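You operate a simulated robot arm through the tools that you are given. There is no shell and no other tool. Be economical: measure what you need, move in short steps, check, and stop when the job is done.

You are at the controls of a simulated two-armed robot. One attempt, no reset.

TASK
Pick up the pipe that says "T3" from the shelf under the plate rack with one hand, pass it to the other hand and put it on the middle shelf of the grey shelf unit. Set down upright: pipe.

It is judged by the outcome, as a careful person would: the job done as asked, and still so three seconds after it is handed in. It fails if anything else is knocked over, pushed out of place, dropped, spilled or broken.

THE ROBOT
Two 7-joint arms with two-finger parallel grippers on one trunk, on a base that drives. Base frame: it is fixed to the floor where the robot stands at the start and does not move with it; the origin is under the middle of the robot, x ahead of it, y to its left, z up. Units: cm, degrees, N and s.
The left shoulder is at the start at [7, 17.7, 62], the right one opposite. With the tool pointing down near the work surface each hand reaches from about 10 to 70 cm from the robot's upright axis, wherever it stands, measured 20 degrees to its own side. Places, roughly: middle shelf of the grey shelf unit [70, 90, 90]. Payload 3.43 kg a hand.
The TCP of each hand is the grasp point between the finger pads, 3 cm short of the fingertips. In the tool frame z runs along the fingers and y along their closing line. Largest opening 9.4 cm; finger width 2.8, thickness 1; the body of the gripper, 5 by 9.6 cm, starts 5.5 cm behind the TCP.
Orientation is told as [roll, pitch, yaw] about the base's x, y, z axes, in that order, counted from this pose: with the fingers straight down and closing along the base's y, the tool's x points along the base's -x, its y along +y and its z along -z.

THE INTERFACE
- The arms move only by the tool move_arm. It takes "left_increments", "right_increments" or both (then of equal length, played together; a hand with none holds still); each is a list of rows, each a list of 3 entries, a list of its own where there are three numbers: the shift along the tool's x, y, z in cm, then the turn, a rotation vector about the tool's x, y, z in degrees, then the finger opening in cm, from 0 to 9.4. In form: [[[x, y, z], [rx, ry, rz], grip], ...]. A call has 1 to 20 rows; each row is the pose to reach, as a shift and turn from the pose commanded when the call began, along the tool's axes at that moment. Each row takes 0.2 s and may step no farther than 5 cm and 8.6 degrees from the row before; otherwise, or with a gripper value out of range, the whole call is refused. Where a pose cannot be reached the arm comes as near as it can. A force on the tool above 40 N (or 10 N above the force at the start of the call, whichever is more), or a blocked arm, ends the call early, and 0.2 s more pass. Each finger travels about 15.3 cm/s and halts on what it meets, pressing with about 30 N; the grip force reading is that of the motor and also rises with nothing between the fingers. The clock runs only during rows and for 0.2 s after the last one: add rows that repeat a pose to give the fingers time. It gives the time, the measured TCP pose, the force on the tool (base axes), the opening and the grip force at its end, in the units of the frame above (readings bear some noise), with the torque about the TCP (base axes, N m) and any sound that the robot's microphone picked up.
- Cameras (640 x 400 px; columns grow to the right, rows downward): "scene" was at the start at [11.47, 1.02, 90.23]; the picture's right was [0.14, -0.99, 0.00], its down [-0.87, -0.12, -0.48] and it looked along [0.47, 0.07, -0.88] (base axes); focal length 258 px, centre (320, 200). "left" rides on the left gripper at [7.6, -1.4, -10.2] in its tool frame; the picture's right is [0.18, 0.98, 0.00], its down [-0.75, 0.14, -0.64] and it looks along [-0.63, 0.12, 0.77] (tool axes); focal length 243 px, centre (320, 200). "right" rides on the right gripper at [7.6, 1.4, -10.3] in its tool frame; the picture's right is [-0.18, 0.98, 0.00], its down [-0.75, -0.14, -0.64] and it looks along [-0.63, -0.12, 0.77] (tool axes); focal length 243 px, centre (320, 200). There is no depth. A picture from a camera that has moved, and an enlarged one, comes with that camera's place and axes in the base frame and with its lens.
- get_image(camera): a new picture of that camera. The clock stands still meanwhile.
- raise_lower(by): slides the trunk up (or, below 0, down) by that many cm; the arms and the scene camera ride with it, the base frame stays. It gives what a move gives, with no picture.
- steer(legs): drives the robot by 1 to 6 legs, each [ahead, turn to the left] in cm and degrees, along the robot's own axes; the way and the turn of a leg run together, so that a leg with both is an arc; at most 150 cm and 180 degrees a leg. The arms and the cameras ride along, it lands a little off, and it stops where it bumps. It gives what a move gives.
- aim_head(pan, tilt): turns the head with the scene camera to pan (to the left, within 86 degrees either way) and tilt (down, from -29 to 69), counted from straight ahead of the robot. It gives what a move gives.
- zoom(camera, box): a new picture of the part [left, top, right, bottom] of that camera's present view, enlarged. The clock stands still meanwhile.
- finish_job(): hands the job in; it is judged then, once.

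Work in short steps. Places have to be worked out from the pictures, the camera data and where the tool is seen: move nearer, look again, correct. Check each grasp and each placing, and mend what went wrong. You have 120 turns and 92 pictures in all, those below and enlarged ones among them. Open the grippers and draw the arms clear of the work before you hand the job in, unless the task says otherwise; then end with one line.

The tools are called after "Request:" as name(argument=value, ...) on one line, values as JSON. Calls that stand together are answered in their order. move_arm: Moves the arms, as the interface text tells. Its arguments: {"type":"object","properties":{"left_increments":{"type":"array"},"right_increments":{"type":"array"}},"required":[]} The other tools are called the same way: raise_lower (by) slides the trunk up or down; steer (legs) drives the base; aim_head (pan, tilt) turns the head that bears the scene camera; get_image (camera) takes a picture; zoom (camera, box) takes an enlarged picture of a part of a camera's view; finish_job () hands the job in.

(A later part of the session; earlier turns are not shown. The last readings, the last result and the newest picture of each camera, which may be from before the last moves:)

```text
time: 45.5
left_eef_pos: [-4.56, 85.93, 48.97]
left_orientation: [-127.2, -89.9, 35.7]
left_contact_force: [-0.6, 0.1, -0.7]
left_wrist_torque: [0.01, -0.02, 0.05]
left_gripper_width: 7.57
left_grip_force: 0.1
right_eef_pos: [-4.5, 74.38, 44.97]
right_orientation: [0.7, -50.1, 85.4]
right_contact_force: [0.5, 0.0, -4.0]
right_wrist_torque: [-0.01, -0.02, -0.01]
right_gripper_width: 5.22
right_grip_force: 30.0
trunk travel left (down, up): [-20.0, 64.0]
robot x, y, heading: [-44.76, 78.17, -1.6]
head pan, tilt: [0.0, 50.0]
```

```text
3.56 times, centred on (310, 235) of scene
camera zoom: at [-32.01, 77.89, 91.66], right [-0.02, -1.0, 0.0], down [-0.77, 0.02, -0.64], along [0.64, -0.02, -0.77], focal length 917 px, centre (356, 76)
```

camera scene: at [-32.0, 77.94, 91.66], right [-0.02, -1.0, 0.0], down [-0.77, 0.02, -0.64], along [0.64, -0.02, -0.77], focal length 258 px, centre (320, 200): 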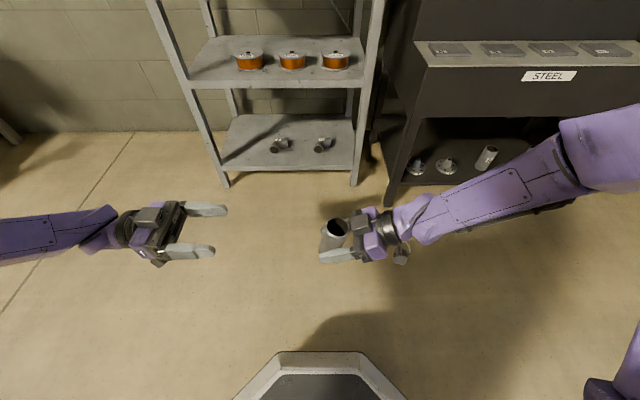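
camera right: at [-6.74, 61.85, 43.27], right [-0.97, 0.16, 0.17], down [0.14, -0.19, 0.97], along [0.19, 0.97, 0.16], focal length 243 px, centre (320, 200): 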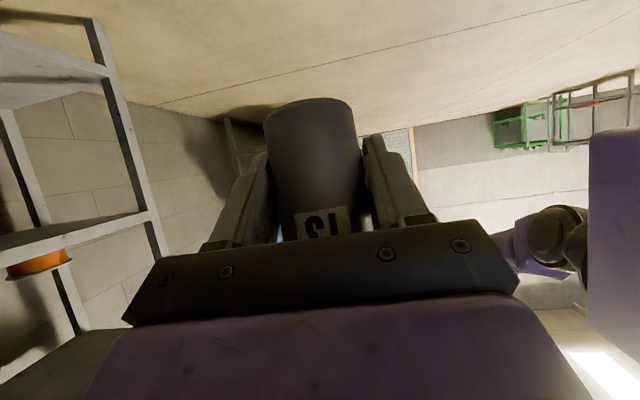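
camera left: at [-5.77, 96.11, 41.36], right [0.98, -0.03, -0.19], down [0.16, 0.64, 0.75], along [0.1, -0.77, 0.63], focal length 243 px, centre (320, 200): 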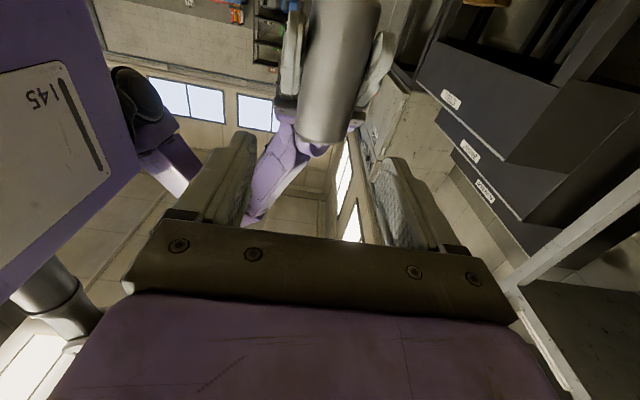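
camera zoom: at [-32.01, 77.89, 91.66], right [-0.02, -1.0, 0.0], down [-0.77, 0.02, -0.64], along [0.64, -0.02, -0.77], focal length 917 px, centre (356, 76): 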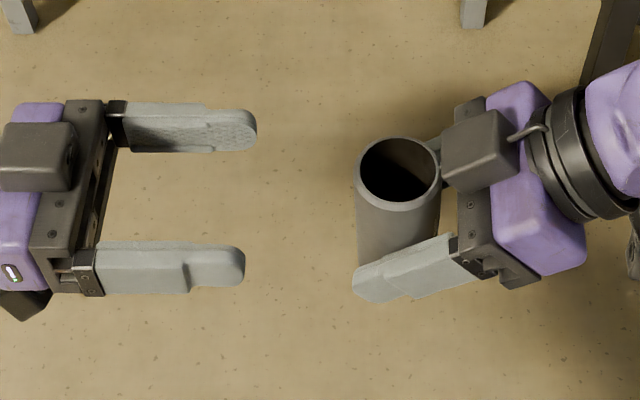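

The left fingers line up with the pipe's upper part to within 0.5 cm. I nudge slightly and advance until the pipe is between the fingers.

Request:
move_arm(left_increments=[[[0.15, 0.2, 1.5], [0, 0, 0], 7.6], [[0.25, 0.3, 3], [0, 0, 0], 7.6], [[0.25, 0.3, 4.5], [0, 0, 0], 7.6], [[0.25, 0.3, 6], [0, 0, 0], 7.6], [[0.25, 0.3, 7.3], [0, 0, 0], 7.6], [[0.25, 0.3, 8.4], [0, 0, 0], 7.6], [[0.25, 0.3, 9.0], [0, 0, 0], 7.6], [[0.25, 0.3, 9.0], [0, 0, 0], 7.6]])

Request:
get_image(camera="left")

Request:
zoom(camera="scene", box=[250, 190, 410, 280])

```text
time: 47.3
left_eef_pos: [-4.39, 76.9, 48.71]
left_orientation: [-177.0, -89.9, 85.6]
left_contact_force: [-1.9, 33.0, 13.0]
left_wrist_torque: [0.06, 0.61, -1.34]
left_gripper_width: 7.71
left_grip_force: 1.7
right_eef_pos: [-4.47, 74.43, 44.84]
right_orientation: [0.6, -49.8, 85.5]
right_contact_force: [1.2, -30.9, -16.5]
right_wrist_torque: [0.82, -0.5, 1.27]
right_gripper_width: 5.18
right_grip_force: 29.9
trunk travel left (down, up): [-20.0, 64.0]
robot x, y, heading: [-45.06, 78.01, -1.3]
head pan, tilt: [0.0, 50.0]
```

```text
58 pictures are left
camera left: at [-5.65, 87.08, 41.02], right [0.98, -0.02, -0.18], down [0.16, 0.64, 0.75], along [0.1, -0.77, 0.63], focal length 243 px, centre (320, 200)
```

left: 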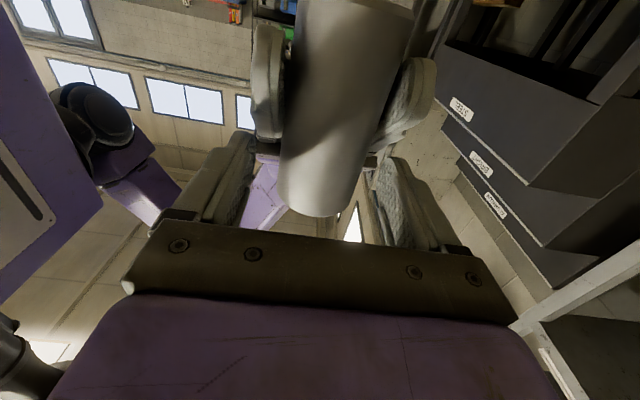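

```text
4.00 times, centred on (330, 235) of scene
camera zoom: at [-32.01, 77.89, 91.66], right [-0.02, -1.0, 0.0], down [-0.77, 0.02, -0.64], along [0.64, -0.02, -0.77], focal length 1032 px, centre (280, 60)
```

zoom: 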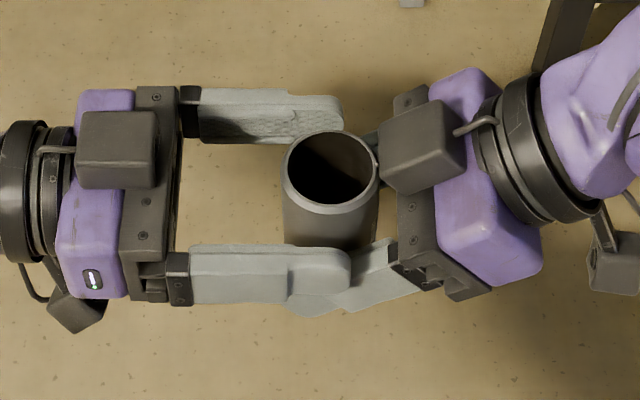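

The fingers overlap the pipe, but 33 N shows the left fingers touching the right ones. I ease the left hand back 0.5 cm and up 0.6 cm.

Request:
move_arm(left_increments=[[[-0.3, 0, -0.4], [0, 0, 0], 7.6], [[-0.6, 0, -0.5], [0, 0, 0], 7.6], [[-0.6, 0, -0.5], [0, 0, 0], 7.6]])

```text
time: 48.1
left_eef_pos: [-4.54, 77.27, 49.14]
left_orientation: [-104.4, -89.9, 12.9]
left_contact_force: [-0.5, -1.2, -0.5]
left_wrist_torque: [-0.01, -0.01, 0.03]
left_gripper_width: 7.59
left_grip_force: 0.1
right_eef_pos: [-4.4, 74.48, 44.73]
right_orientation: [0.8, -50.2, 85.4]
right_contact_force: [0.3, -0.6, -3.9]
right_wrist_torque: [-0.02, -0.02, 0.05]
right_gripper_width: 5.19
right_grip_force: 29.8
trunk travel left (down, up): [-20.0, 64.0]
robot x, y, heading: [-45.05, 78.13, -1.3]
head pan, tilt: [0.0, 50.0]
```

The contact is gone. I close the left hand on the pipe.

Request:
move_arm(left_increments=[[[0, 0, 0], [0, 0, 0], 6.8], [[0, 0, 0], [0, 0, 0], 6.2], [[0, 0, 0], [0, 0, 0], 5.6], [[0, 0, 0], [0, 0, 0], 5], [[0, 0, 0], [0, 0, 0], 4], [[0, 0, 0], [0, 0, 0], 3], [[0, 0, 0], [0, 0, 0], 2.5], [[0, 0, 0], [0, 0, 0], 2]])

Request:
zoom(camera="scene", box=[250, 190, 410, 280])

Request:
get_image(camera="left")

```text
time: 49.9
left_eef_pos: [-4.46, 77.35, 49.23]
left_orientation: [-137.5, -90.1, 46.0]
left_contact_force: [8.3, -2.5, -0.4]
left_wrist_torque: [-0.04, -0.71, 0.29]
left_gripper_width: 4.74
left_grip_force: 30.0
right_eef_pos: [-4.54, 74.52, 44.79]
right_orientation: [0.7, -50.2, 85.4]
right_contact_force: [-8.4, 2.6, -1.7]
right_wrist_torque: [-0.05, 0.35, 0.02]
right_gripper_width: 5.18
right_grip_force: 30.1
trunk travel left (down, up): [-20.0, 64.0]
robot x, y, heading: [-44.91, 77.93, -1.2]
head pan, tilt: [0.0, 50.0]
```

```text
4.00 times, centred on (330, 235) of scene
camera zoom: at [-32.01, 77.89, 91.66], right [-0.02, -1.0, 0.0], down [-0.77, 0.02, -0.64], along [0.64, -0.02, -0.77], focal length 1032 px, centre (280, 60)
```

zoom: 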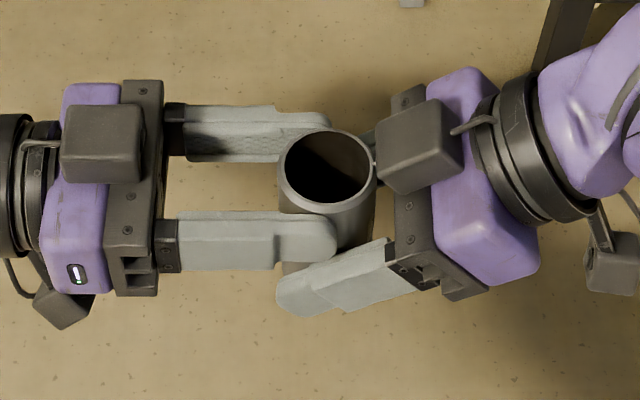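

```text
55 pictures are left
camera left: at [-5.68, 87.72, 41.58], right [0.98, -0.02, -0.18], down [0.16, 0.64, 0.75], along [0.1, -0.77, 0.63], focal length 243 px, centre (320, 200)
```

left: 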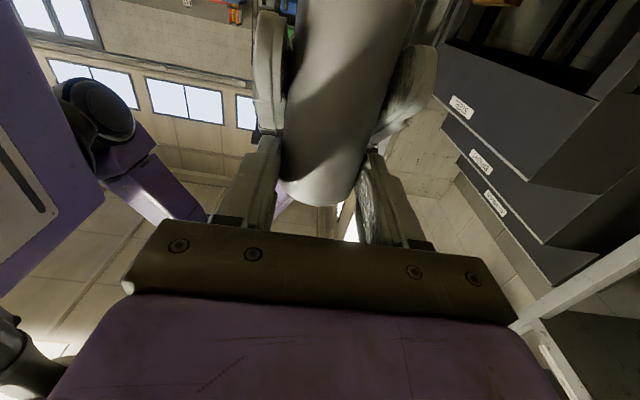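

The left reads 4.74 cm against a 5.2 cm pipe, so it holds only with the rounded fingertips. I reopen it, rise 0.7 cm over the right fingers, and go 0.9 cm deeper.

Request:
move_arm(left_increments=[[[0, 0, 0], [0, 0, 0], 6], [[0, 0, 0], [0, 0, 0], 7.4], [[-0.4, 0.1, 0], [0, 0, 0], 7.4], [[-0.7, 0.1, 0], [0, 0, 0], 7.4], [[-0.7, 0.1, 0.5], [0, 0, 0], 7.4], [[-0.7, 0.1, 0.9], [0, 0, 0], 7.4], [[-0.7, 0.1, 0.9], [0, 0, 0], 7.4]])

Request:
zoom(camera="scene", box=[250, 190, 410, 280])

Request:
get_image(camera="left")

```text
time: 51.5
left_eef_pos: [-4.38, 76.39, 49.95]
left_orientation: [-137.1, -89.9, 45.7]
left_contact_force: [0.1, 0.4, -0.7]
left_wrist_torque: [-0.01, -0.03, -0.01]
left_gripper_width: 7.4
left_grip_force: 0.1
right_eef_pos: [-4.48, 74.49, 44.92]
right_orientation: [0.8, -50.1, 85.5]
right_contact_force: [-0.5, -0.3, -3.4]
right_wrist_torque: [-0.03, -0.03, -0.01]
right_gripper_width: 5.18
right_grip_force: 30.0
trunk travel left (down, up): [-20.0, 64.0]
robot x, y, heading: [-44.61, 78.41, -1.5]
head pan, tilt: [0.0, 50.0]
```

```text
4.00 times, centred on (330, 235) of scene
camera zoom: at [-32.01, 77.89, 91.66], right [-0.02, -1.0, 0.0], down [-0.77, 0.02, -0.64], along [0.64, -0.02, -0.77], focal length 1032 px, centre (280, 60)
```

zoom: 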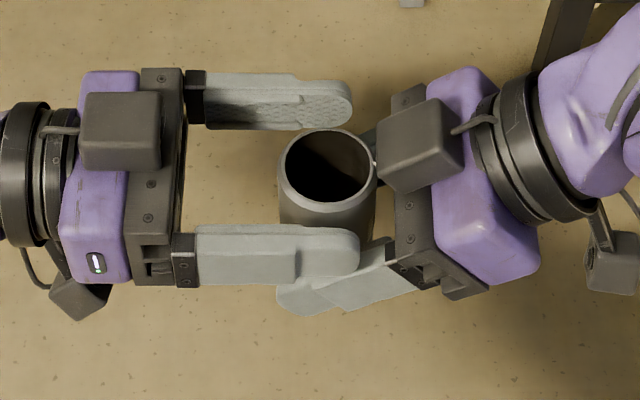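

```text
53 pictures are left
camera left: at [-5.55, 86.74, 42.35], right [0.98, -0.03, -0.18], down [0.16, 0.64, 0.75], along [0.1, -0.77, 0.63], focal length 243 px, centre (320, 200)
```

left: 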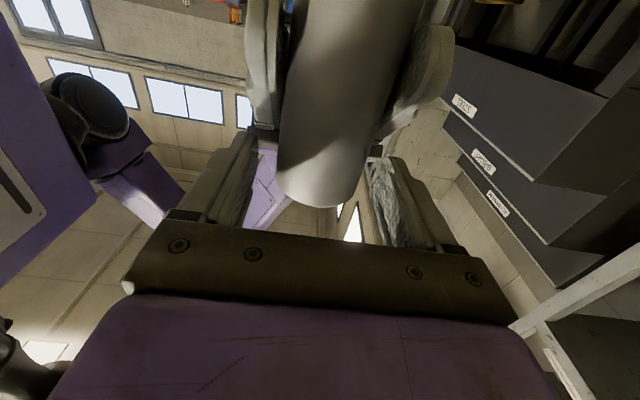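

There's no contact, but the fingers overlap only about 1.6 cm of the pipe. I lower a little while watching the force.

Request:
move_arm(left_increments=[[[0.2, 0.1, 0], [0, 0, 0], 7.4], [[0.4, 0.2, 0], [0, 0, 0], 7.4], [[0.4, 0.2, 0], [0, 0, 0], 7.4]])

```text
time: 52.3
left_eef_pos: [-4.07, 76.36, 49.66]
left_orientation: [-131.8, -89.8, 40.3]
left_contact_force: [-0.5, 1.3, -0.8]
left_wrist_torque: [-0.03, 0.01, -0.09]
left_gripper_width: 7.41
left_grip_force: 0.1
right_eef_pos: [-4.37, 74.35, 44.92]
right_orientation: [0.7, -50.0, 85.5]
right_contact_force: [-0.3, -0.8, -4.1]
right_wrist_torque: [0.0, 0.0, 0.04]
right_gripper_width: 5.19
right_grip_force: 29.8
trunk travel left (down, up): [-20.0, 64.0]
robot x, y, heading: [-44.94, 78.05, -1.6]
head pan, tilt: [0.0, 50.0]
```

Still barely any contact. I close here.

Request:
move_arm(left_increments=[[[0, 0, 0], [0, 0, 0], 6.8], [[0, 0, 0], [0, 0, 0], 6.2], [[0, 0, 0], [0, 0, 0], 5.6], [[0, 0, 0], [0, 0, 0], 5], [[0, 0, 0], [0, 0, 0], 4], [[0, 0, 0], [0, 0, 0], 3], [[0, 0, 0], [0, 0, 0], 2.5], [[0, 0, 0], [0, 0, 0], 2]])

Request:
zoom(camera="scene", box=[250, 190, 410, 280])

```text
time: 54.1
left_eef_pos: [-4.26, 76.37, 49.67]
left_orientation: [-155.5, -89.8, 63.8]
left_contact_force: [-25.9, 6.9, 6.4]
left_wrist_torque: [0.0, 0.37, -0.41]
left_gripper_width: 4.72
left_grip_force: 29.8
right_eef_pos: [-4.35, 74.37, 44.91]
right_orientation: [0.6, -50.0, 85.3]
right_contact_force: [26.8, -6.8, -10.7]
right_wrist_torque: [0.22, 0.86, -0.12]
right_gripper_width: 5.18
right_grip_force: 29.8
trunk travel left (down, up): [-20.0, 64.0]
robot x, y, heading: [-44.46, 78.13, -1.4]
head pan, tilt: [0.0, 50.0]
```

```text
4.00 times, centred on (330, 235) of scene
camera zoom: at [-32.01, 77.89, 91.66], right [-0.02, -1.0, 0.0], down [-0.77, 0.02, -0.64], along [0.64, -0.02, -0.77], focal length 1032 px, centre (280, 60)
```

zoom: 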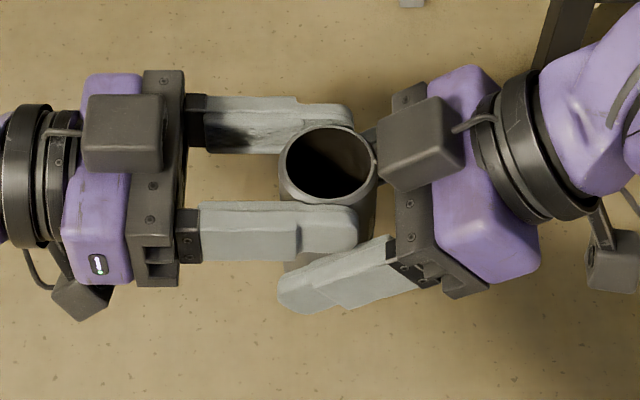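

Both depths read 4.7 cm, so that is the real diameter and the grip is good. A 26 N sideways load remains from the 0.2 cm offset. I relieve it before releasing.

Request:
move_arm(left_increments=[[[0, -0.1, 0], [0, 0, 0], 2], [[0, -0.2, 0], [0, 0, 0], 2], [[0, -0.2, 0], [0, 0, 0], 2]])

```text
time: 54.9
left_eef_pos: [-4.39, 76.37, 49.66]
left_orientation: [-168.9, -89.9, 77.3]
left_contact_force: [-21.0, -0.6, 14.3]
left_wrist_torque: [-0.16, 0.68, -0.45]
left_gripper_width: 4.73
left_grip_force: 29.8
right_eef_pos: [-4.33, 74.45, 44.85]
right_orientation: [0.8, -50.0, 85.4]
right_contact_force: [22.5, 2.1, -17.2]
right_wrist_torque: [-0.17, 0.32, 0.06]
right_gripper_width: 5.2
right_grip_force: 29.9
trunk travel left (down, up): [-20.0, 64.0]
robot x, y, heading: [-44.68, 78.09, -1.4]
head pan, tilt: [0.0, 50.0]
```

I open the right hand gently, to 6.4 cm only, so the pipe stays caged while the left takes it.

Request:
move_arm(right_increments=[[[0, 0, 0], [0, 0, 0], 5.4], [[0, 0, 0], [0, 0, 0], 5.8], [[0, 0, 0], [0, 0, 0], 6.2], [[0, 0, 0], [0, 0, 0], 6.4], [[0, 0, 0], [0, 0, 0], 6.4]])

Request:
zoom(camera="scene", box=[250, 190, 410, 280])

Request:
get_image(camera="right")

```text
time: 56.1
left_eef_pos: [-4.3, 76.43, 49.64]
left_orientation: [-126.0, -89.9, 34.6]
left_contact_force: [-0.2, 0.0, -0.3]
left_wrist_torque: [0.07, 0.0, -0.03]
left_gripper_width: 4.75
left_grip_force: 29.9
right_eef_pos: [-4.35, 74.51, 44.98]
right_orientation: [0.8, -50.1, 85.4]
right_contact_force: [0.5, -0.3, 0.3]
right_wrist_torque: [0.01, 0.02, -0.01]
right_gripper_width: 6.42
right_grip_force: 0.1
trunk travel left (down, up): [-20.0, 64.0]
robot x, y, heading: [-44.68, 77.89, -1.4]
head pan, tilt: [0.0, 50.0]
```

```text
4.00 times, centred on (330, 235) of scene
camera zoom: at [-32.01, 77.89, 91.66], right [-0.02, -1.0, 0.0], down [-0.77, 0.02, -0.64], along [0.64, -0.02, -0.77], focal length 1032 px, centre (280, 60)
```

zoom: 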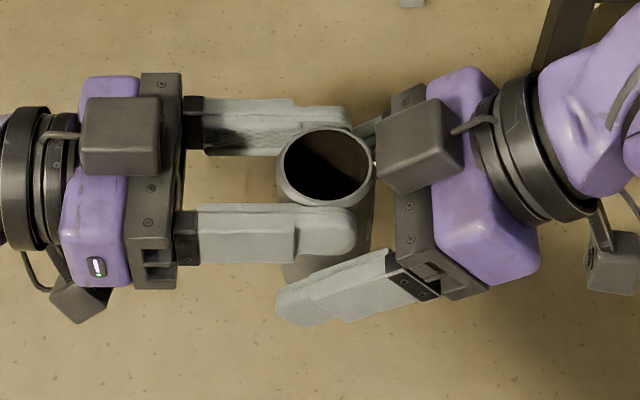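

```text
50 pictures are left
camera right: at [-6.74, 61.78, 45.59], right [-0.97, 0.19, 0.15], down [0.15, -0.02, 0.99], along [0.19, 0.98, -0.01], focal length 243 px, centre (320, 200)
```

right: 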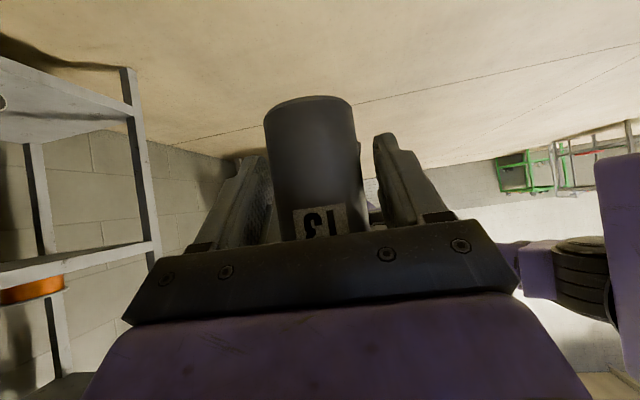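

The pipe stays put in the left hand. I open the right hand wider and draw it back along its own axis.

Request:
move_arm(right_increments=[[[0, 0, 0], [0, 0, 0], 7.4], [[0, 0, 0], [0, 0, 0], 8.6], [[0, 0, 0], [0, 0, 0], 9], [[0, 0, -2], [0, 0, 0], 9], [[0, 0, -4], [0, 0, 0], 9], [[0, 0, -7], [0, 0, 0], 9], [[0, 0, -10], [0, 0, 0], 9], [[0, 0, -13], [0, 0, 0], 9]])

Request:
get_image(camera="scene")

Request:
get_image(camera="right")

```text
time: 57.9
left_eef_pos: [-4.27, 76.41, 49.57]
left_orientation: [-130.6, -89.9, 39.0]
left_contact_force: [0.3, 0.2, -0.1]
left_wrist_torque: [0.07, 0.0, 0.02]
left_gripper_width: 4.73
left_grip_force: 30.0
right_eef_pos: [-5.0, 64.44, 53.09]
right_orientation: [0.8, -50.0, 85.3]
right_contact_force: [-0.2, -0.9, 0.6]
right_wrist_torque: [0.01, 0.03, -0.01]
right_gripper_width: 9.0
right_grip_force: 0.0
trunk travel left (down, up): [-20.0, 64.0]
robot x, y, heading: [-44.87, 78.03, -1.4]
head pan, tilt: [0.0, 50.0]
```

```text
49 pictures are left
camera scene: at [-32.01, 77.89, 91.66], right [-0.02, -1.0, 0.0], down [-0.77, 0.02, -0.64], along [0.64, -0.02, -0.77], focal length 258 px, centre (320, 200)
```

scene: 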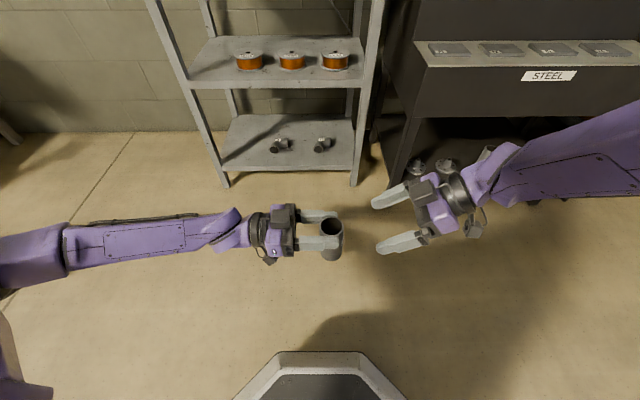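

```text
48 pictures are left
camera right: at [-7.37, 51.82, 53.87], right [-0.97, 0.19, 0.15], down [0.15, -0.02, 0.99], along [0.19, 0.98, -0.01], focal length 243 px, centre (320, 200)
```

right: 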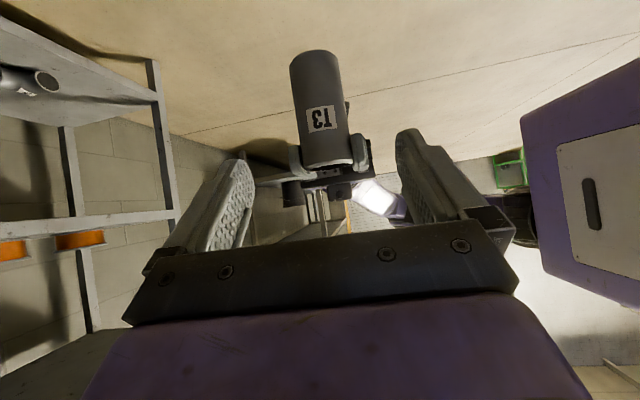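

T3 is in the left hand with the right hand clear. I move the right arm away and slowly yaw the left to point ahead at the shelf unit.

Request:
move_arm(left_increments=[[[0, 0.8, -1.2], [-5, 0, 0], 2], [[0, 1.6, -2.4], [-10, 0, 0], 2], [[0, 2.4, -3.6], [-15, 0, 0], 2], [[0, 3.2, -4.8], [-20, 0, 0], 2], [[0, 4, -6], [-25, 0, 0], 2], [[0, 4.8, -7.2], [-30, 0, 0], 2], [[0, 5.6, -8.4], [-35, 0, 0], 2], [[0, 6.4, -9.6], [-40, 0, 0], 2], [[0, 7.2, -10.8], [-45, 0, 0], 2], [[0, 8, -12], [-50, 0, 0], 2], [[0, 8.8, -13.2], [-55, 0, 0], 2], [[0, 9.6, -14.4], [-60, 0, 0], 2], [[0, 10.4, -15.6], [-65, 0, 0], 2], [[0, 11.2, -16.8], [-70, 0, 0], 2], [[0, 12, -18], [-75, 0, 0], 2], [[0, 12.8, -19], [-80, 0, 0], 2], [[0, 13.6, -20], [-85, 0, 0], 2], [[0, 14.5, -20.6], [-90, 0, 0], 2]], right_increments=[[[0.8, 0.3, -1], [0, 0, 0], 9], [[1.6, 0.6, -2], [0, 0, 0], 9], [[2.4, 0.9, -3], [0, 0, 0], 9], [[3.2, 1.2, -4], [0, 0, 0], 9], [[4, 1.5, -5], [0, 0, 0], 9], [[4.8, 1.8, -6], [0, 0, 0], 9], [[5.6, 2.1, -7], [0, 0, 0], 9], [[6.4, 2.4, -8], [0, 0, 0], 9], [[7.2, 2.7, -9], [0, 0, 0], 9], [[7.9, 2.9, -9.4], [0, 0, 0], 9], [[7.9, 2.9, -9.4], [0, 0, 0], 9], [[7.9, 2.9, -9.4], [0, 0, 0], 9], [[7.9, 2.9, -9.4], [0, 0, 0], 9], [[7.9, 2.9, -9.4], [0, 0, 0], 9], [[7.9, 2.9, -9.4], [0, 0, 0], 9], [[7.9, 2.9, -9.4], [0, 0, 0], 9], [[7.9, 2.9, -9.4], [0, 0, 0], 9], [[7.9, 2.9, -9.4], [0, 0, 0], 9]])

Request:
get_image(camera="scene")

Request:
get_image(camera="left")

```text
time: 61.7
left_eef_pos: [10.75, 96.63, 49.43]
left_orientation: [-55.9, -89.8, 54.5]
left_contact_force: [0.0, 0.7, 0.6]
left_wrist_torque: [-0.02, 0.06, 0.0]
left_gripper_width: 4.73
left_grip_force: 30.6
right_eef_pos: [-8.8, 52.34, 53.11]
right_orientation: [0.7, -50.1, 85.3]
right_contact_force: [-0.3, 0.4, -0.6]
right_wrist_torque: [0.03, 0.03, 0.02]
right_gripper_width: 9.01
right_grip_force: 0.1
trunk travel left (down, up): [-20.0, 64.0]
robot x, y, heading: [-44.62, 78.0, -1.5]
head pan, tilt: [0.0, 50.0]
```

```text
47 pictures are left
camera scene: at [-32.0, 77.9, 91.66], right [-0.02, -1.0, 0.0], down [-0.77, 0.02, -0.64], along [0.64, -0.02, -0.77], focal length 258 px, centre (320, 200)
```

scene: 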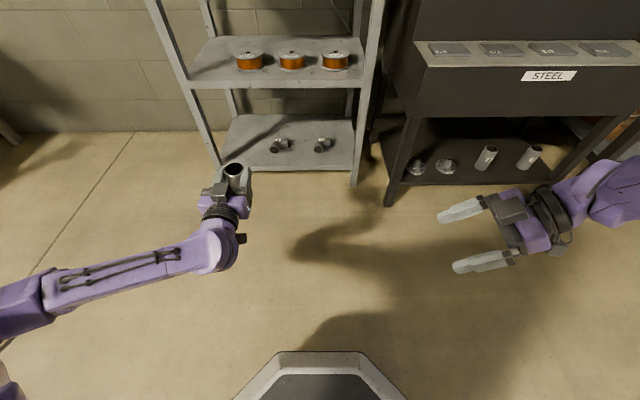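

```text
46 pictures are left
camera left: at [0.31, 95.43, 41.78], right [0.02, 0.98, -0.18], down [-0.64, 0.16, 0.75], along [0.77, 0.1, 0.63], focal length 243 px, centre (320, 200)
```

left: 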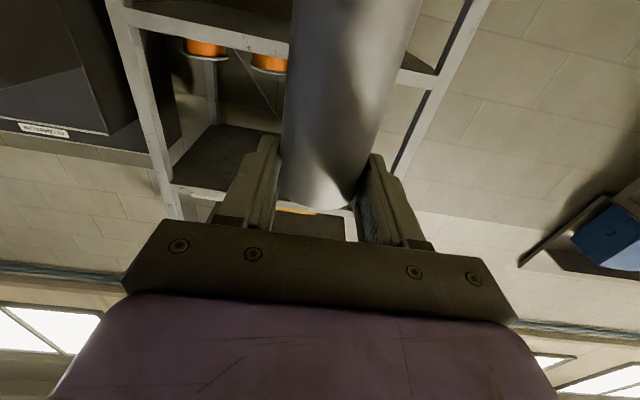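

The left hand points at the unit and holds the pipe. I raise the trunk 52 cm so the pipe ends above the middle shelf's level, then look.

Request:
raise_lower(by=52)

Request:
aim_head(pan=10, tilt=45)

Request:
get_image(camera="scene")

Request:
get_image(camera="left")

```text
refused: 52 is not a number from -40 to 40
```

```text
time: 62.4
left_eef_pos: [10.79, 96.63, 49.39]
left_orientation: [-44.0, -89.9, 42.5]
left_contact_force: [0.4, -0.1, -0.2]
left_wrist_torque: [0.04, 0.07, 0.02]
left_gripper_width: 4.74
left_grip_force: 30.1
right_eef_pos: [-8.83, 52.34, 53.13]
right_orientation: [0.7, -50.1, 85.4]
right_contact_force: [0.6, -0.2, 0.4]
right_wrist_torque: [0.0, -0.02, -0.01]
right_gripper_width: 8.99
right_grip_force: 0.0
trunk travel left (down, up): [-20.0, 64.0]
robot x, y, heading: [-44.93, 78.23, -1.5]
head pan, tilt: [10.0, 45.0]
```

```text
45 pictures are left
camera scene: at [-31.66, 79.3, 92.35], right [0.15, -0.99, 0.0], down [-0.7, -0.11, -0.71], along [0.7, 0.11, -0.71], focal length 258 px, centre (320, 200)
```

scene: 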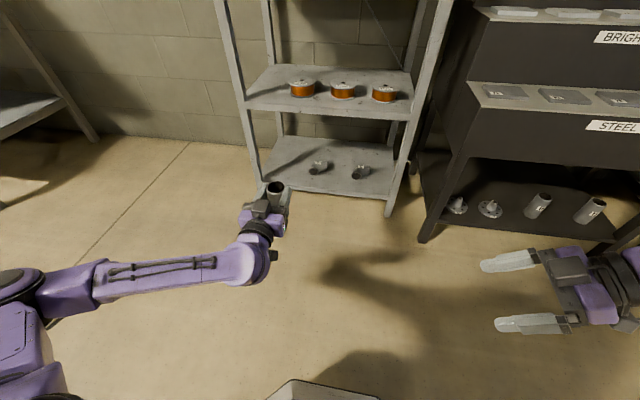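

```text
44 pictures are left
camera left: at [0.28, 95.42, 41.77], right [0.03, 0.98, -0.18], down [-0.64, 0.16, 0.75], along [0.77, 0.1, 0.63], focal length 243 px, centre (320, 200)
```

left: 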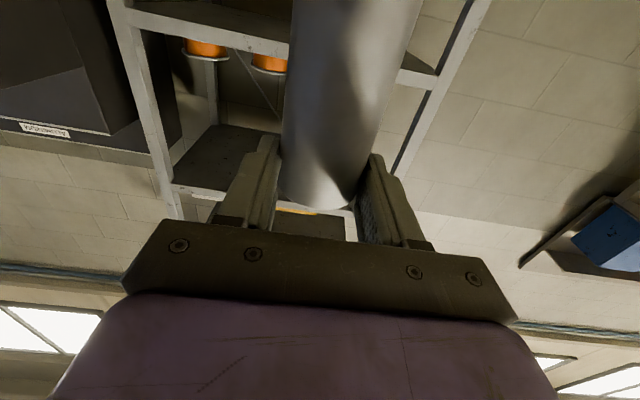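

The limit is 40 cm a call, so I raise in two parts.

Request:
raise_lower(by=27)

Request:
raise_lower(by=27)

Request:
get_image(camera="scene")

Request:
get_image(camera="left")

```text
time: 65.1
left_eef_pos: [10.67, 96.65, 76.34]
left_orientation: [-36.7, -89.9, 35.2]
left_contact_force: [-0.6, 0.6, -3.9]
left_wrist_torque: [0.0, 0.13, -0.01]
left_gripper_width: 4.73
left_grip_force: 29.8
right_eef_pos: [-8.79, 52.37, 80.15]
right_orientation: [0.7, -50.1, 85.4]
right_contact_force: [-0.8, -0.5, 0.0]
right_wrist_torque: [-0.03, -0.01, -0.01]
right_gripper_width: 9.02
right_grip_force: 0.0
trunk travel left (down, up): [-47.0, 37.0]
robot x, y, heading: [-45.04, 78.12, -1.3]
head pan, tilt: [10.0, 45.0]
```

```text
time: 67.9
left_eef_pos: [10.65, 96.54, 103.37]
left_orientation: [-37.5, -89.9, 36.0]
left_contact_force: [0.2, 0.3, -4.0]
left_wrist_torque: [0.04, 0.1, -0.03]
left_gripper_width: 4.76
left_grip_force: 29.8
right_eef_pos: [-8.78, 52.32, 107.07]
right_orientation: [0.8, -50.1, 85.4]
right_contact_force: [0.0, -0.5, -0.7]
right_wrist_torque: [0.04, 0.01, -0.03]
right_gripper_width: 9.0
right_grip_force: 0.1
trunk travel left (down, up): [-74.0, 10.0]
robot x, y, heading: [-44.81, 78.31, -1.5]
head pan, tilt: [10.0, 45.0]
```

```text
43 pictures are left
camera scene: at [-31.62, 79.32, 146.34], right [0.15, -0.99, 0.0], down [-0.7, -0.11, -0.71], along [0.7, 0.11, -0.71], focal length 258 px, centre (320, 200)
```

scene: 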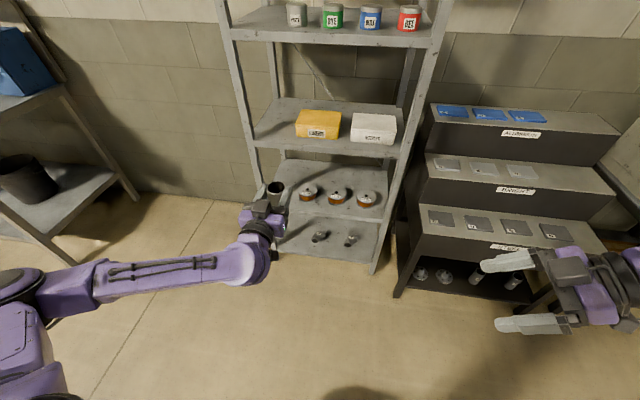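

```text
42 pictures are left
camera left: at [0.32, 95.43, 95.76], right [0.03, 0.98, -0.18], down [-0.64, 0.16, 0.75], along [0.77, 0.1, 0.63], focal length 243 px, centre (320, 200)
```

left: 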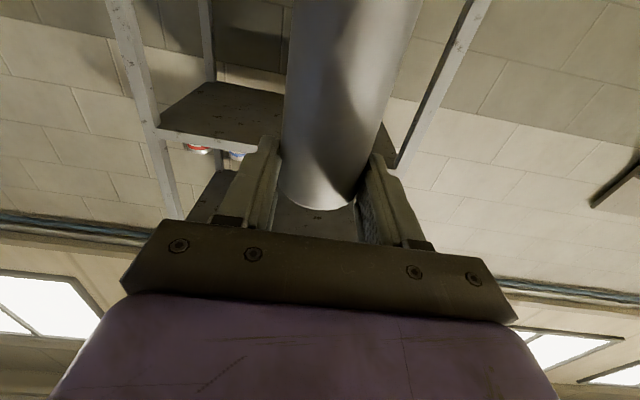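

Now I can see the middle shelf from above. I zoom in to locate its front edge and free space.

Request:
zoom(camera="scene", box=[220, 70, 440, 210])

```text
2.86 times, centred on (330, 140) of scene
camera zoom: at [-31.62, 79.32, 146.34], right [0.15, -0.99, 0.0], down [-0.7, -0.11, -0.71], along [0.7, 0.11, -0.71], focal length 737 px, centre (291, 371)
```

zoom: 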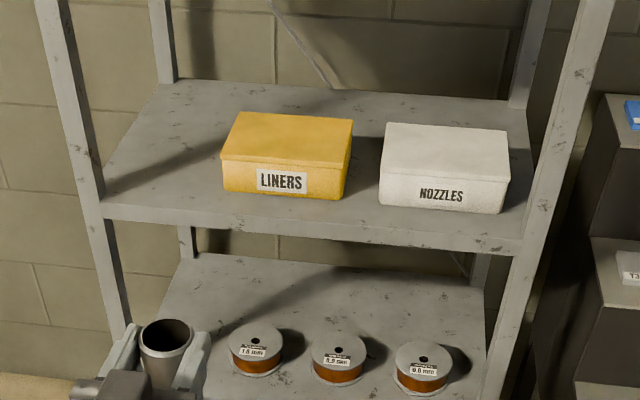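

The shelf is at z≈88.6 with its front edge at x≈55.5. The free spot is between LINERS (y≤104) and the left post (y≈119), so I target about (61.5, 111.5). I check the pipe's lean from the side with the right camera.

Request:
zoom(camera="right", box=[180, 110, 380, 240])

```text
3.08 times, centred on (280, 175) of right
camera zoom: at [-11.07, 39.73, 107.81], right [-0.97, 0.19, 0.15], down [0.15, -0.02, 0.99], along [0.19, 0.98, -0.01], focal length 746 px, centre (443, 277)
```

zoom: 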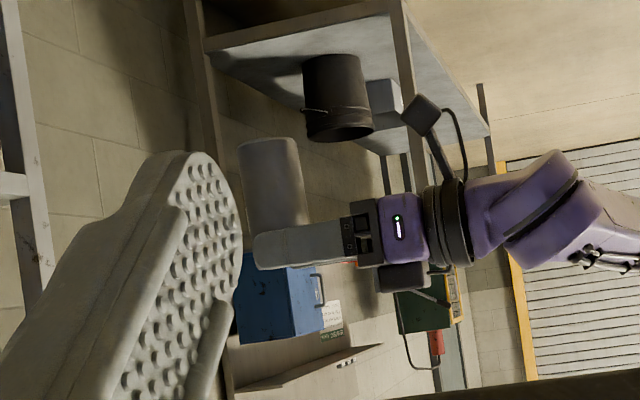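

The pipe is nearly upright (lean ≤2°), with its bottom at z≈94 and axis at (12.3, 96.5). I shift the left hand 15 cm left, then drive ahead 38 cm.

Request:
move_arm(left_increments=[[[0, 1.5, 0], [0, 0, 0], 2], [[0, 3, 0], [0, 0, 0], 2], [[0, 4.5, 0], [0, 0, 0], 2], [[0, 6, 0], [0, 0, 0], 2], [[0, 7.5, 0], [0, 0, 0], 2], [[0, 9, 0], [0, 0, 0], 2], [[0, 10.5, 0], [0, 0, 0], 2], [[0, 12, 0], [0, 0, 0], 2], [[0, 13.5, 0], [0, 0, 0], 2], [[0, 15, 0], [0, 0, 0], 2]])

Request:
steer(legs=[[38, 1]])

Request:
get_image(camera="scene")

Request:
get_image(camera="left")

```text
time: 70.1
left_eef_pos: [11.13, 111.64, 103.16]
left_orientation: [-47.3, -89.9, 45.7]
left_contact_force: [1.2, 0.5, -4.2]
left_wrist_torque: [0.0, 0.03, -0.02]
left_gripper_width: 4.72
left_grip_force: 30.3
right_eef_pos: [-8.79, 52.48, 107.12]
right_orientation: [0.7, -50.1, 85.4]
right_contact_force: [0.1, 0.5, 0.7]
right_wrist_torque: [0.0, -0.03, -0.02]
right_gripper_width: 9.0
right_grip_force: 0.0
trunk travel left (down, up): [-74.0, 10.0]
robot x, y, heading: [-44.83, 78.25, -1.5]
head pan, tilt: [10.0, 45.0]
```

```text
time: 72.5
left_eef_pos: [48.02, 112.54, 103.28]
left_orientation: [-59.5, -89.9, 59.5]
left_contact_force: [0.4, 0.8, -4.7]
left_wrist_torque: [0.02, 0.11, 0.01]
left_gripper_width: 4.72
left_grip_force: 29.5
right_eef_pos: [29.63, 52.87, 107.08]
right_orientation: [0.7, -50.1, 86.7]
right_contact_force: [0.1, -0.2, -0.2]
right_wrist_torque: [0.01, 0.0, 0.04]
right_gripper_width: 9.01
right_grip_force: 0.1
trunk travel left (down, up): [-74.0, 10.0]
robot x, y, heading: [-6.99, 77.62, 0.1]
head pan, tilt: [10.0, 45.0]
```

```text
39 pictures are left
camera scene: at [6.1, 79.21, 146.35], right [0.17, -0.98, 0.0], down [-0.7, -0.12, -0.71], along [0.7, 0.12, -0.71], focal length 258 px, centre (320, 200)
```

scene: 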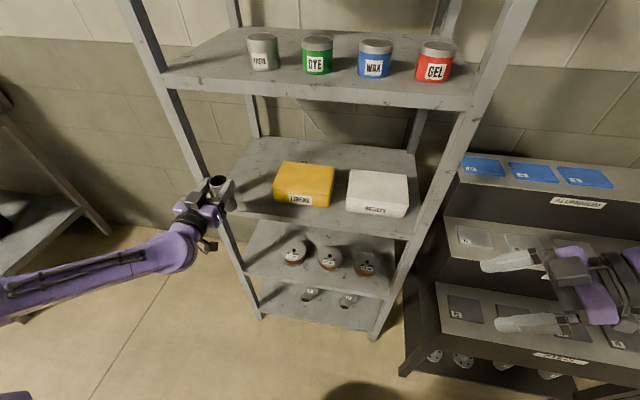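

```text
38 pictures are left
camera left: at [37.71, 111.09, 95.65], right [0.0, 0.98, -0.19], down [-0.64, 0.14, 0.75], along [0.77, 0.12, 0.63], focal length 243 px, centre (320, 200)
```

left: 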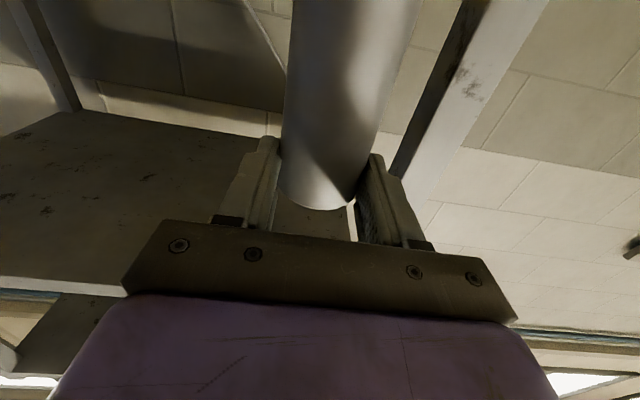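

I'm close in front now, with the pipe axis at about (49.5, 112.5). I zoom in to refine the post, box and edge positions.

Request:
zoom(camera="scene", box=[160, 120, 320, 240])

Request:
zoom(camera="right", box=[180, 60, 400, 240])

```text
3.33 times, centred on (240, 180) of scene
camera zoom: at [6.1, 79.21, 146.35], right [0.17, -0.98, 0.0], down [-0.7, -0.12, -0.71], along [0.7, 0.12, -0.71], focal length 860 px, centre (587, 267)
```

zoom: 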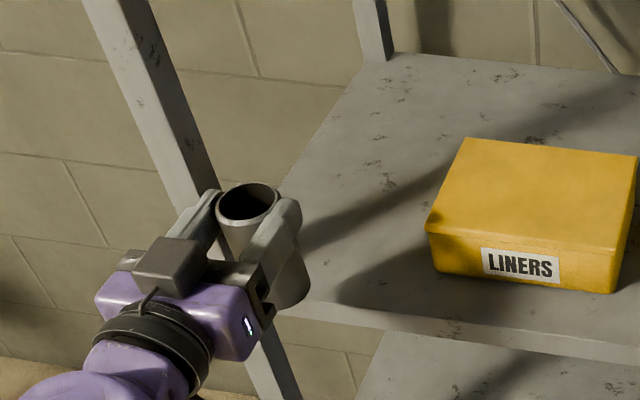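

```text
2.22 times, centred on (290, 150) of right
camera zoom: at [27.61, 40.12, 107.84], right [-0.98, 0.16, 0.15], down [0.15, -0.02, 0.99], along [0.17, 0.99, -0.01], focal length 539 px, centre (387, 311)
```

zoom: 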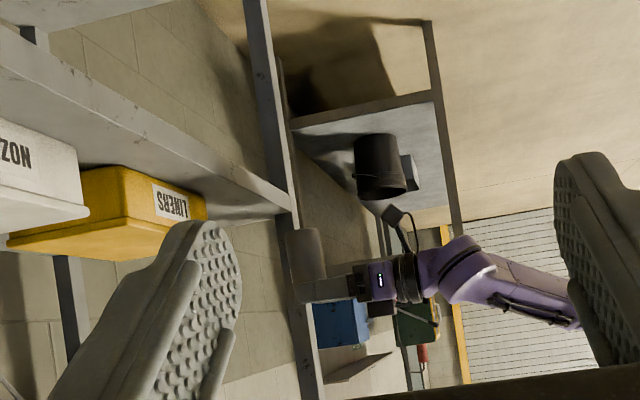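

The shelf's front edge is at x≈54, the post's inner face at y≈117.8, and the box's left side at y≈103. I move 2 cm right and then 10.5 cm in, still well above the shelf.

Request:
move_arm(left_increments=[[[0, -1, 0], [0, 0, 0], 2], [[0, -2, 0], [0, 0, 0], 2], [[0, -2, 1.5], [0, 0, 0], 2], [[0, -2, 3], [0, 0, 0], 2], [[0, -2, 4.5], [0, 0, 0], 2], [[0, -2, 6], [0, 0, 0], 2], [[0, -2, 7.5], [0, 0, 0], 2], [[0, -2, 9], [0, 0, 0], 2], [[0, -2, 10.5], [0, 0, 0], 2], [[0, -2, 10.5], [0, 0, 0], 2]])

Request:
zoom(camera="right", box=[180, 60, 400, 240])

Request:
zoom(camera="scene", box=[160, 120, 320, 240])

```text
time: 74.7
left_eef_pos: [58.45, 110.32, 103.14]
left_orientation: [-46.8, -89.9, 46.7]
left_contact_force: [-0.6, 0.6, -4.7]
left_wrist_torque: [-0.03, 0.07, 0.02]
left_gripper_width: 4.74
left_grip_force: 30.0
right_eef_pos: [29.59, 52.83, 107.12]
right_orientation: [0.8, -50.1, 86.7]
right_contact_force: [0.3, 0.0, -0.1]
right_wrist_torque: [0.0, 0.04, 0.02]
right_gripper_width: 8.97
right_grip_force: 0.1
trunk travel left (down, up): [-74.0, 10.0]
robot x, y, heading: [-6.83, 77.86, -0.0]
head pan, tilt: [10.0, 45.0]
```

```text
2.22 times, centred on (290, 150) of right
camera zoom: at [27.62, 40.13, 107.84], right [-0.98, 0.16, 0.15], down [0.15, -0.02, 0.99], along [0.17, 0.99, -0.01], focal length 539 px, centre (387, 311)
```

zoom: 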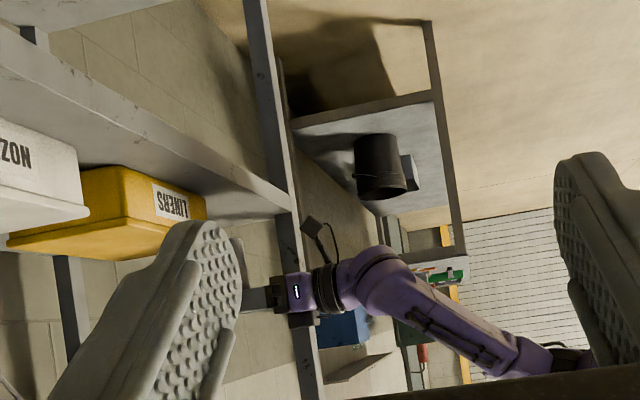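

```text
3.33 times, centred on (240, 180) of scene
camera zoom: at [6.12, 79.23, 146.35], right [0.17, -0.98, 0.0], down [-0.7, -0.12, -0.71], along [0.7, 0.12, -0.71], focal length 860 px, centre (587, 267)
```

zoom: 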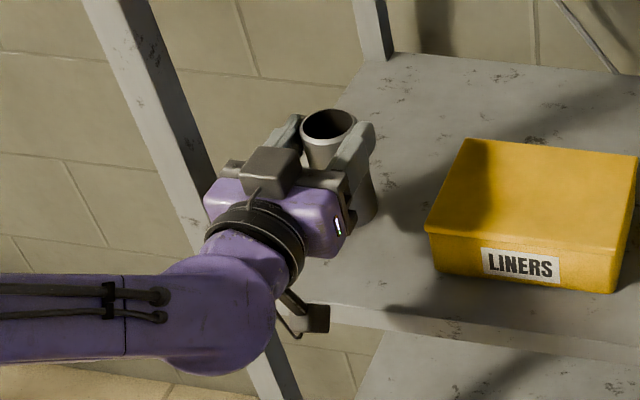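

The pipe is inside the shelf space, with about 5 cm to descend. I lower the left hand 4 cm, and turn the right hand a bit so its camera sees the pipe from the side.

Request:
move_arm(left_increments=[[[0.7, 0, 0], [0, 0, 0], 2], [[1.4, 0, 0], [0, 0, 0], 2], [[2.1, 0, 0], [0, 0, 0], 2], [[2.8, 0, 0], [0, 0, 0], 2], [[3.4, 0, 0], [0, 0, 0], 2], [[4, 0, 0], [0, 0, 0], 2]], right_increments=[[[0, 0, 0], [3, 0, 2.5], 9], [[0, 0, 0], [6, 0, 5], 9], [[0, 0, 0], [9, 0, 7.5], 9], [[0, 0, 0], [12, 0, 10], 9], [[0, 0, 0], [14, 0, 11.7], 9], [[0, 0, 0], [14, 0, 11.7], 9]])

Request:
get_image(camera="right")

```text
time: 76.1
left_eef_pos: [58.56, 110.35, 99.25]
left_orientation: [-43.5, -89.9, 43.4]
left_contact_force: [0.1, 0.1, -4.1]
left_wrist_torque: [-0.01, 0.06, 0.0]
left_gripper_width: 4.74
left_grip_force: 29.8
right_eef_pos: [29.68, 52.81, 107.07]
right_orientation: [0.7, -49.9, 68.3]
right_contact_force: [-0.4, 0.3, 0.3]
right_wrist_torque: [0.01, 0.01, -0.01]
right_gripper_width: 9.01
right_grip_force: 0.1
trunk travel left (down, up): [-74.0, 10.0]
robot x, y, heading: [-6.97, 77.3, 0.1]
head pan, tilt: [10.0, 45.0]
```

```text
33 pictures are left
camera right: at [23.81, 41.35, 107.88], right [-0.87, 0.46, 0.15], down [0.14, -0.06, 0.99], along [0.47, 0.88, -0.01], focal length 243 px, centre (320, 200)
```

right: 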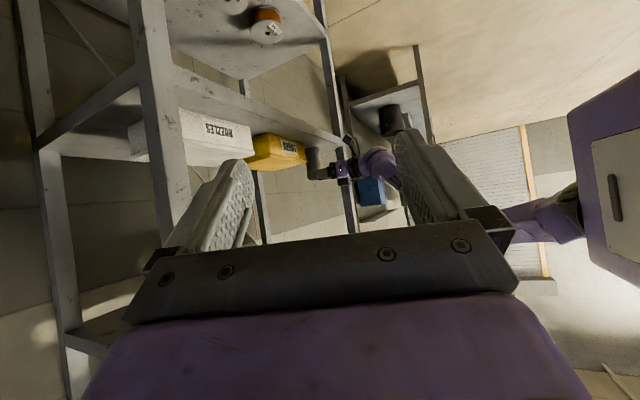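

Good side view. I zoom on it for the gap under the pipe.

Request:
zoom(camera="right", box=[270, 110, 370, 200])

```text
4.44 times, centred on (320, 155) of right
camera zoom: at [23.81, 41.35, 107.88], right [-0.87, 0.46, 0.15], down [0.14, -0.06, 0.99], along [0.47, 0.88, -0.01], focal length 1078 px, centre (320, 400)
```

zoom: 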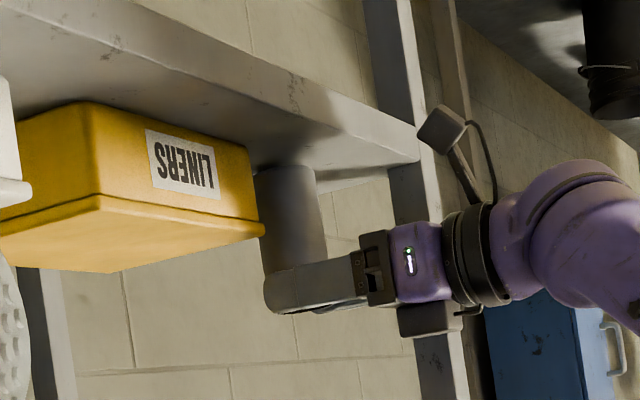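

The pipe is just over the shelf and still upright. I lower in small steps until contact.

Request:
move_arm(left_increments=[[[0.3, 0, 0], [0, 0, 0], 2], [[0.6, 0, 0], [0, 0, 0], 2], [[0.9, 0, 0], [0, 0, 0], 2], [[0.9, 0, 0], [0, 0, 0], 2]])

Request:
zoom(camera="right", box=[270, 110, 370, 200])

```text
time: 77.1
left_eef_pos: [58.61, 110.23, 98.84]
left_orientation: [-173.5, -89.5, 173.4]
left_contact_force: [4.4, 2.7, 21.3]
left_wrist_torque: [0.16, -0.42, 0.09]
left_gripper_width: 4.75
left_grip_force: 30.3
right_eef_pos: [29.39, 52.7, 107.26]
right_orientation: [0.5, -49.9, 68.7]
right_contact_force: [0.5, 0.1, 0.5]
right_wrist_torque: [0.0, -0.01, 0.0]
right_gripper_width: 8.97
right_grip_force: 0.0
trunk travel left (down, up): [-74.0, 10.0]
robot x, y, heading: [-7.55, 77.69, 0.0]
head pan, tilt: [10.0, 45.0]
```

```text
4.44 times, centred on (320, 155) of right
camera zoom: at [23.54, 41.25, 107.97], right [-0.87, 0.46, 0.15], down [0.13, -0.06, 0.99], along [0.47, 0.89, -0.01], focal length 1078 px, centre (320, 400)
```

zoom: 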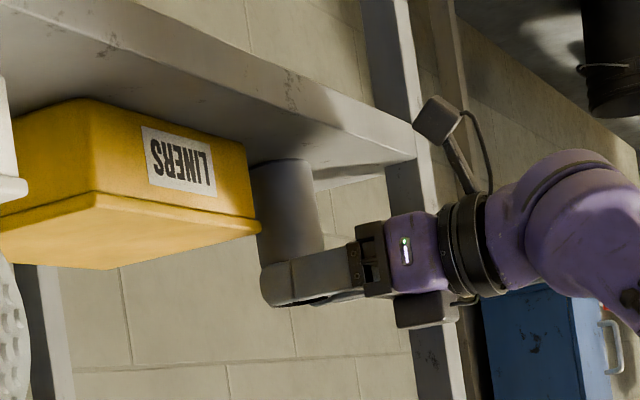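

There's 21 N of upward force, so the pipe stands on the shelf. I ease the push by 0.3 cm and open slowly.

Request:
move_arm(left_increments=[[[-0.15, 0, 0], [0, 0, 0], 2], [[-0.3, 0, 0], [0, 0, 0], 2], [[-0.3, 0, 0], [0, 0, 0], 2]])

```text
time: 77.9
left_eef_pos: [58.46, 110.24, 98.76]
left_orientation: [21.8, -89.9, -22.0]
left_contact_force: [5.8, -2.5, 12.6]
left_wrist_torque: [-0.27, -0.35, 0.01]
left_gripper_width: 4.72
left_grip_force: 29.9
right_eef_pos: [29.39, 52.54, 107.13]
right_orientation: [0.6, -50.0, 68.7]
right_contact_force: [0.4, 0.9, 0.1]
right_wrist_torque: [0.01, -0.02, 0.02]
right_gripper_width: 8.98
right_grip_force: 0.0
trunk travel left (down, up): [-74.0, 10.0]
robot x, y, heading: [-6.97, 77.82, -0.1]
head pan, tilt: [10.0, 45.0]
```

Still about 12 N. I ease a touch more and open the fingers gradually.

Request:
move_arm(left_increments=[[[-0.15, 0, 0], [0, 0, 0], 2], [[-0.15, 0, 0], [0, 0, 0], 4.4], [[-0.15, 0, 0], [0, 0, 0], 4.9], [[-0.15, 0, 0], [0, 0, 0], 5.3], [[-0.15, 0, 0], [0, 0, 0], 5.8], [[-0.15, 0, 0], [0, 0, 0], 6.4], [[-0.15, 0, 0], [0, 0, 0], 6.8], [[-0.15, 0, 0], [0, 0, 0], 6.8]])

Request:
zoom(camera="right", box=[270, 110, 370, 200])

Request:
get_image(camera="left")

Request:
zoom(camera="scene", box=[160, 120, 320, 240])

```text
time: 79.7
left_eef_pos: [58.61, 110.47, 98.77]
left_orientation: [-56.9, -89.9, 56.8]
left_contact_force: [-0.5, -0.4, 1.2]
left_wrist_torque: [0.01, -0.01, -0.03]
left_gripper_width: 6.79
left_grip_force: 0.0
right_eef_pos: [29.61, 52.8, 107.13]
right_orientation: [0.6, -49.9, 68.7]
right_contact_force: [-0.3, 0.7, 0.8]
right_wrist_torque: [0.03, 0.0, 0.01]
right_gripper_width: 8.99
right_grip_force: 0.1
trunk travel left (down, up): [-74.0, 10.0]
robot x, y, heading: [-7.02, 77.99, 0.1]
head pan, tilt: [10.0, 45.0]
```

```text
4.44 times, centred on (320, 155) of right
camera zoom: at [23.74, 41.35, 107.91], right [-0.87, 0.46, 0.15], down [0.14, -0.06, 0.99], along [0.47, 0.89, -0.01], focal length 1078 px, centre (320, 400)
```

zoom: 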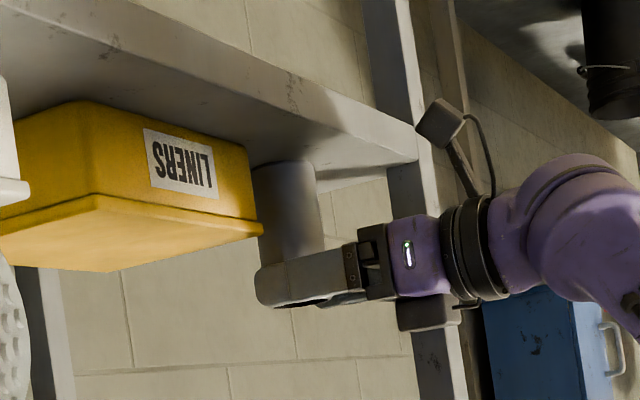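

```text
29 pictures are left
camera left: at [48.24, 109.01, 91.22], right [0.0, 0.98, -0.18], down [-0.64, 0.14, 0.75], along [0.77, 0.12, 0.63], focal length 243 px, centre (320, 200)
```

left: 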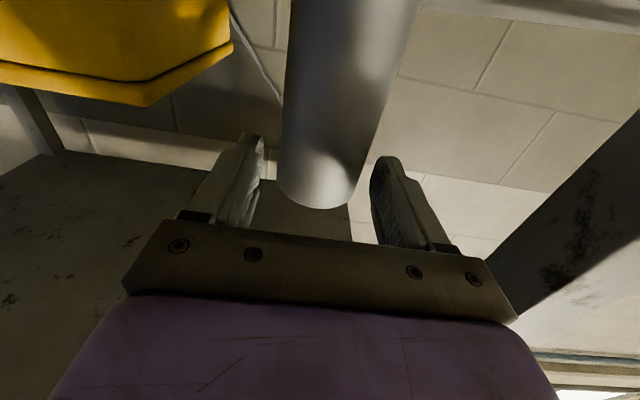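

```text
3.33 times, centred on (240, 180) of scene
camera zoom: at [6.1, 79.17, 146.35], right [0.17, -0.98, 0.0], down [-0.7, -0.12, -0.71], along [0.7, 0.12, -0.71], focal length 860 px, centre (587, 267)
```

zoom: 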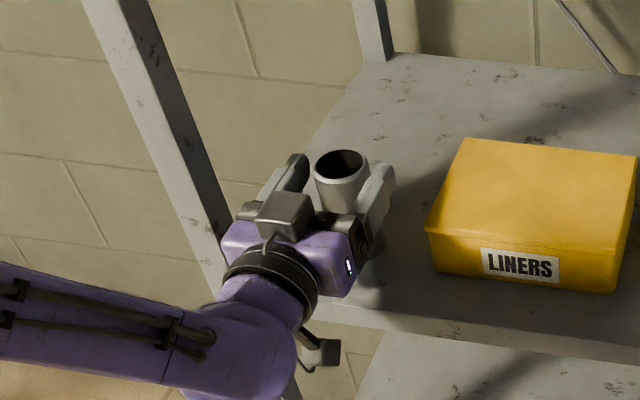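

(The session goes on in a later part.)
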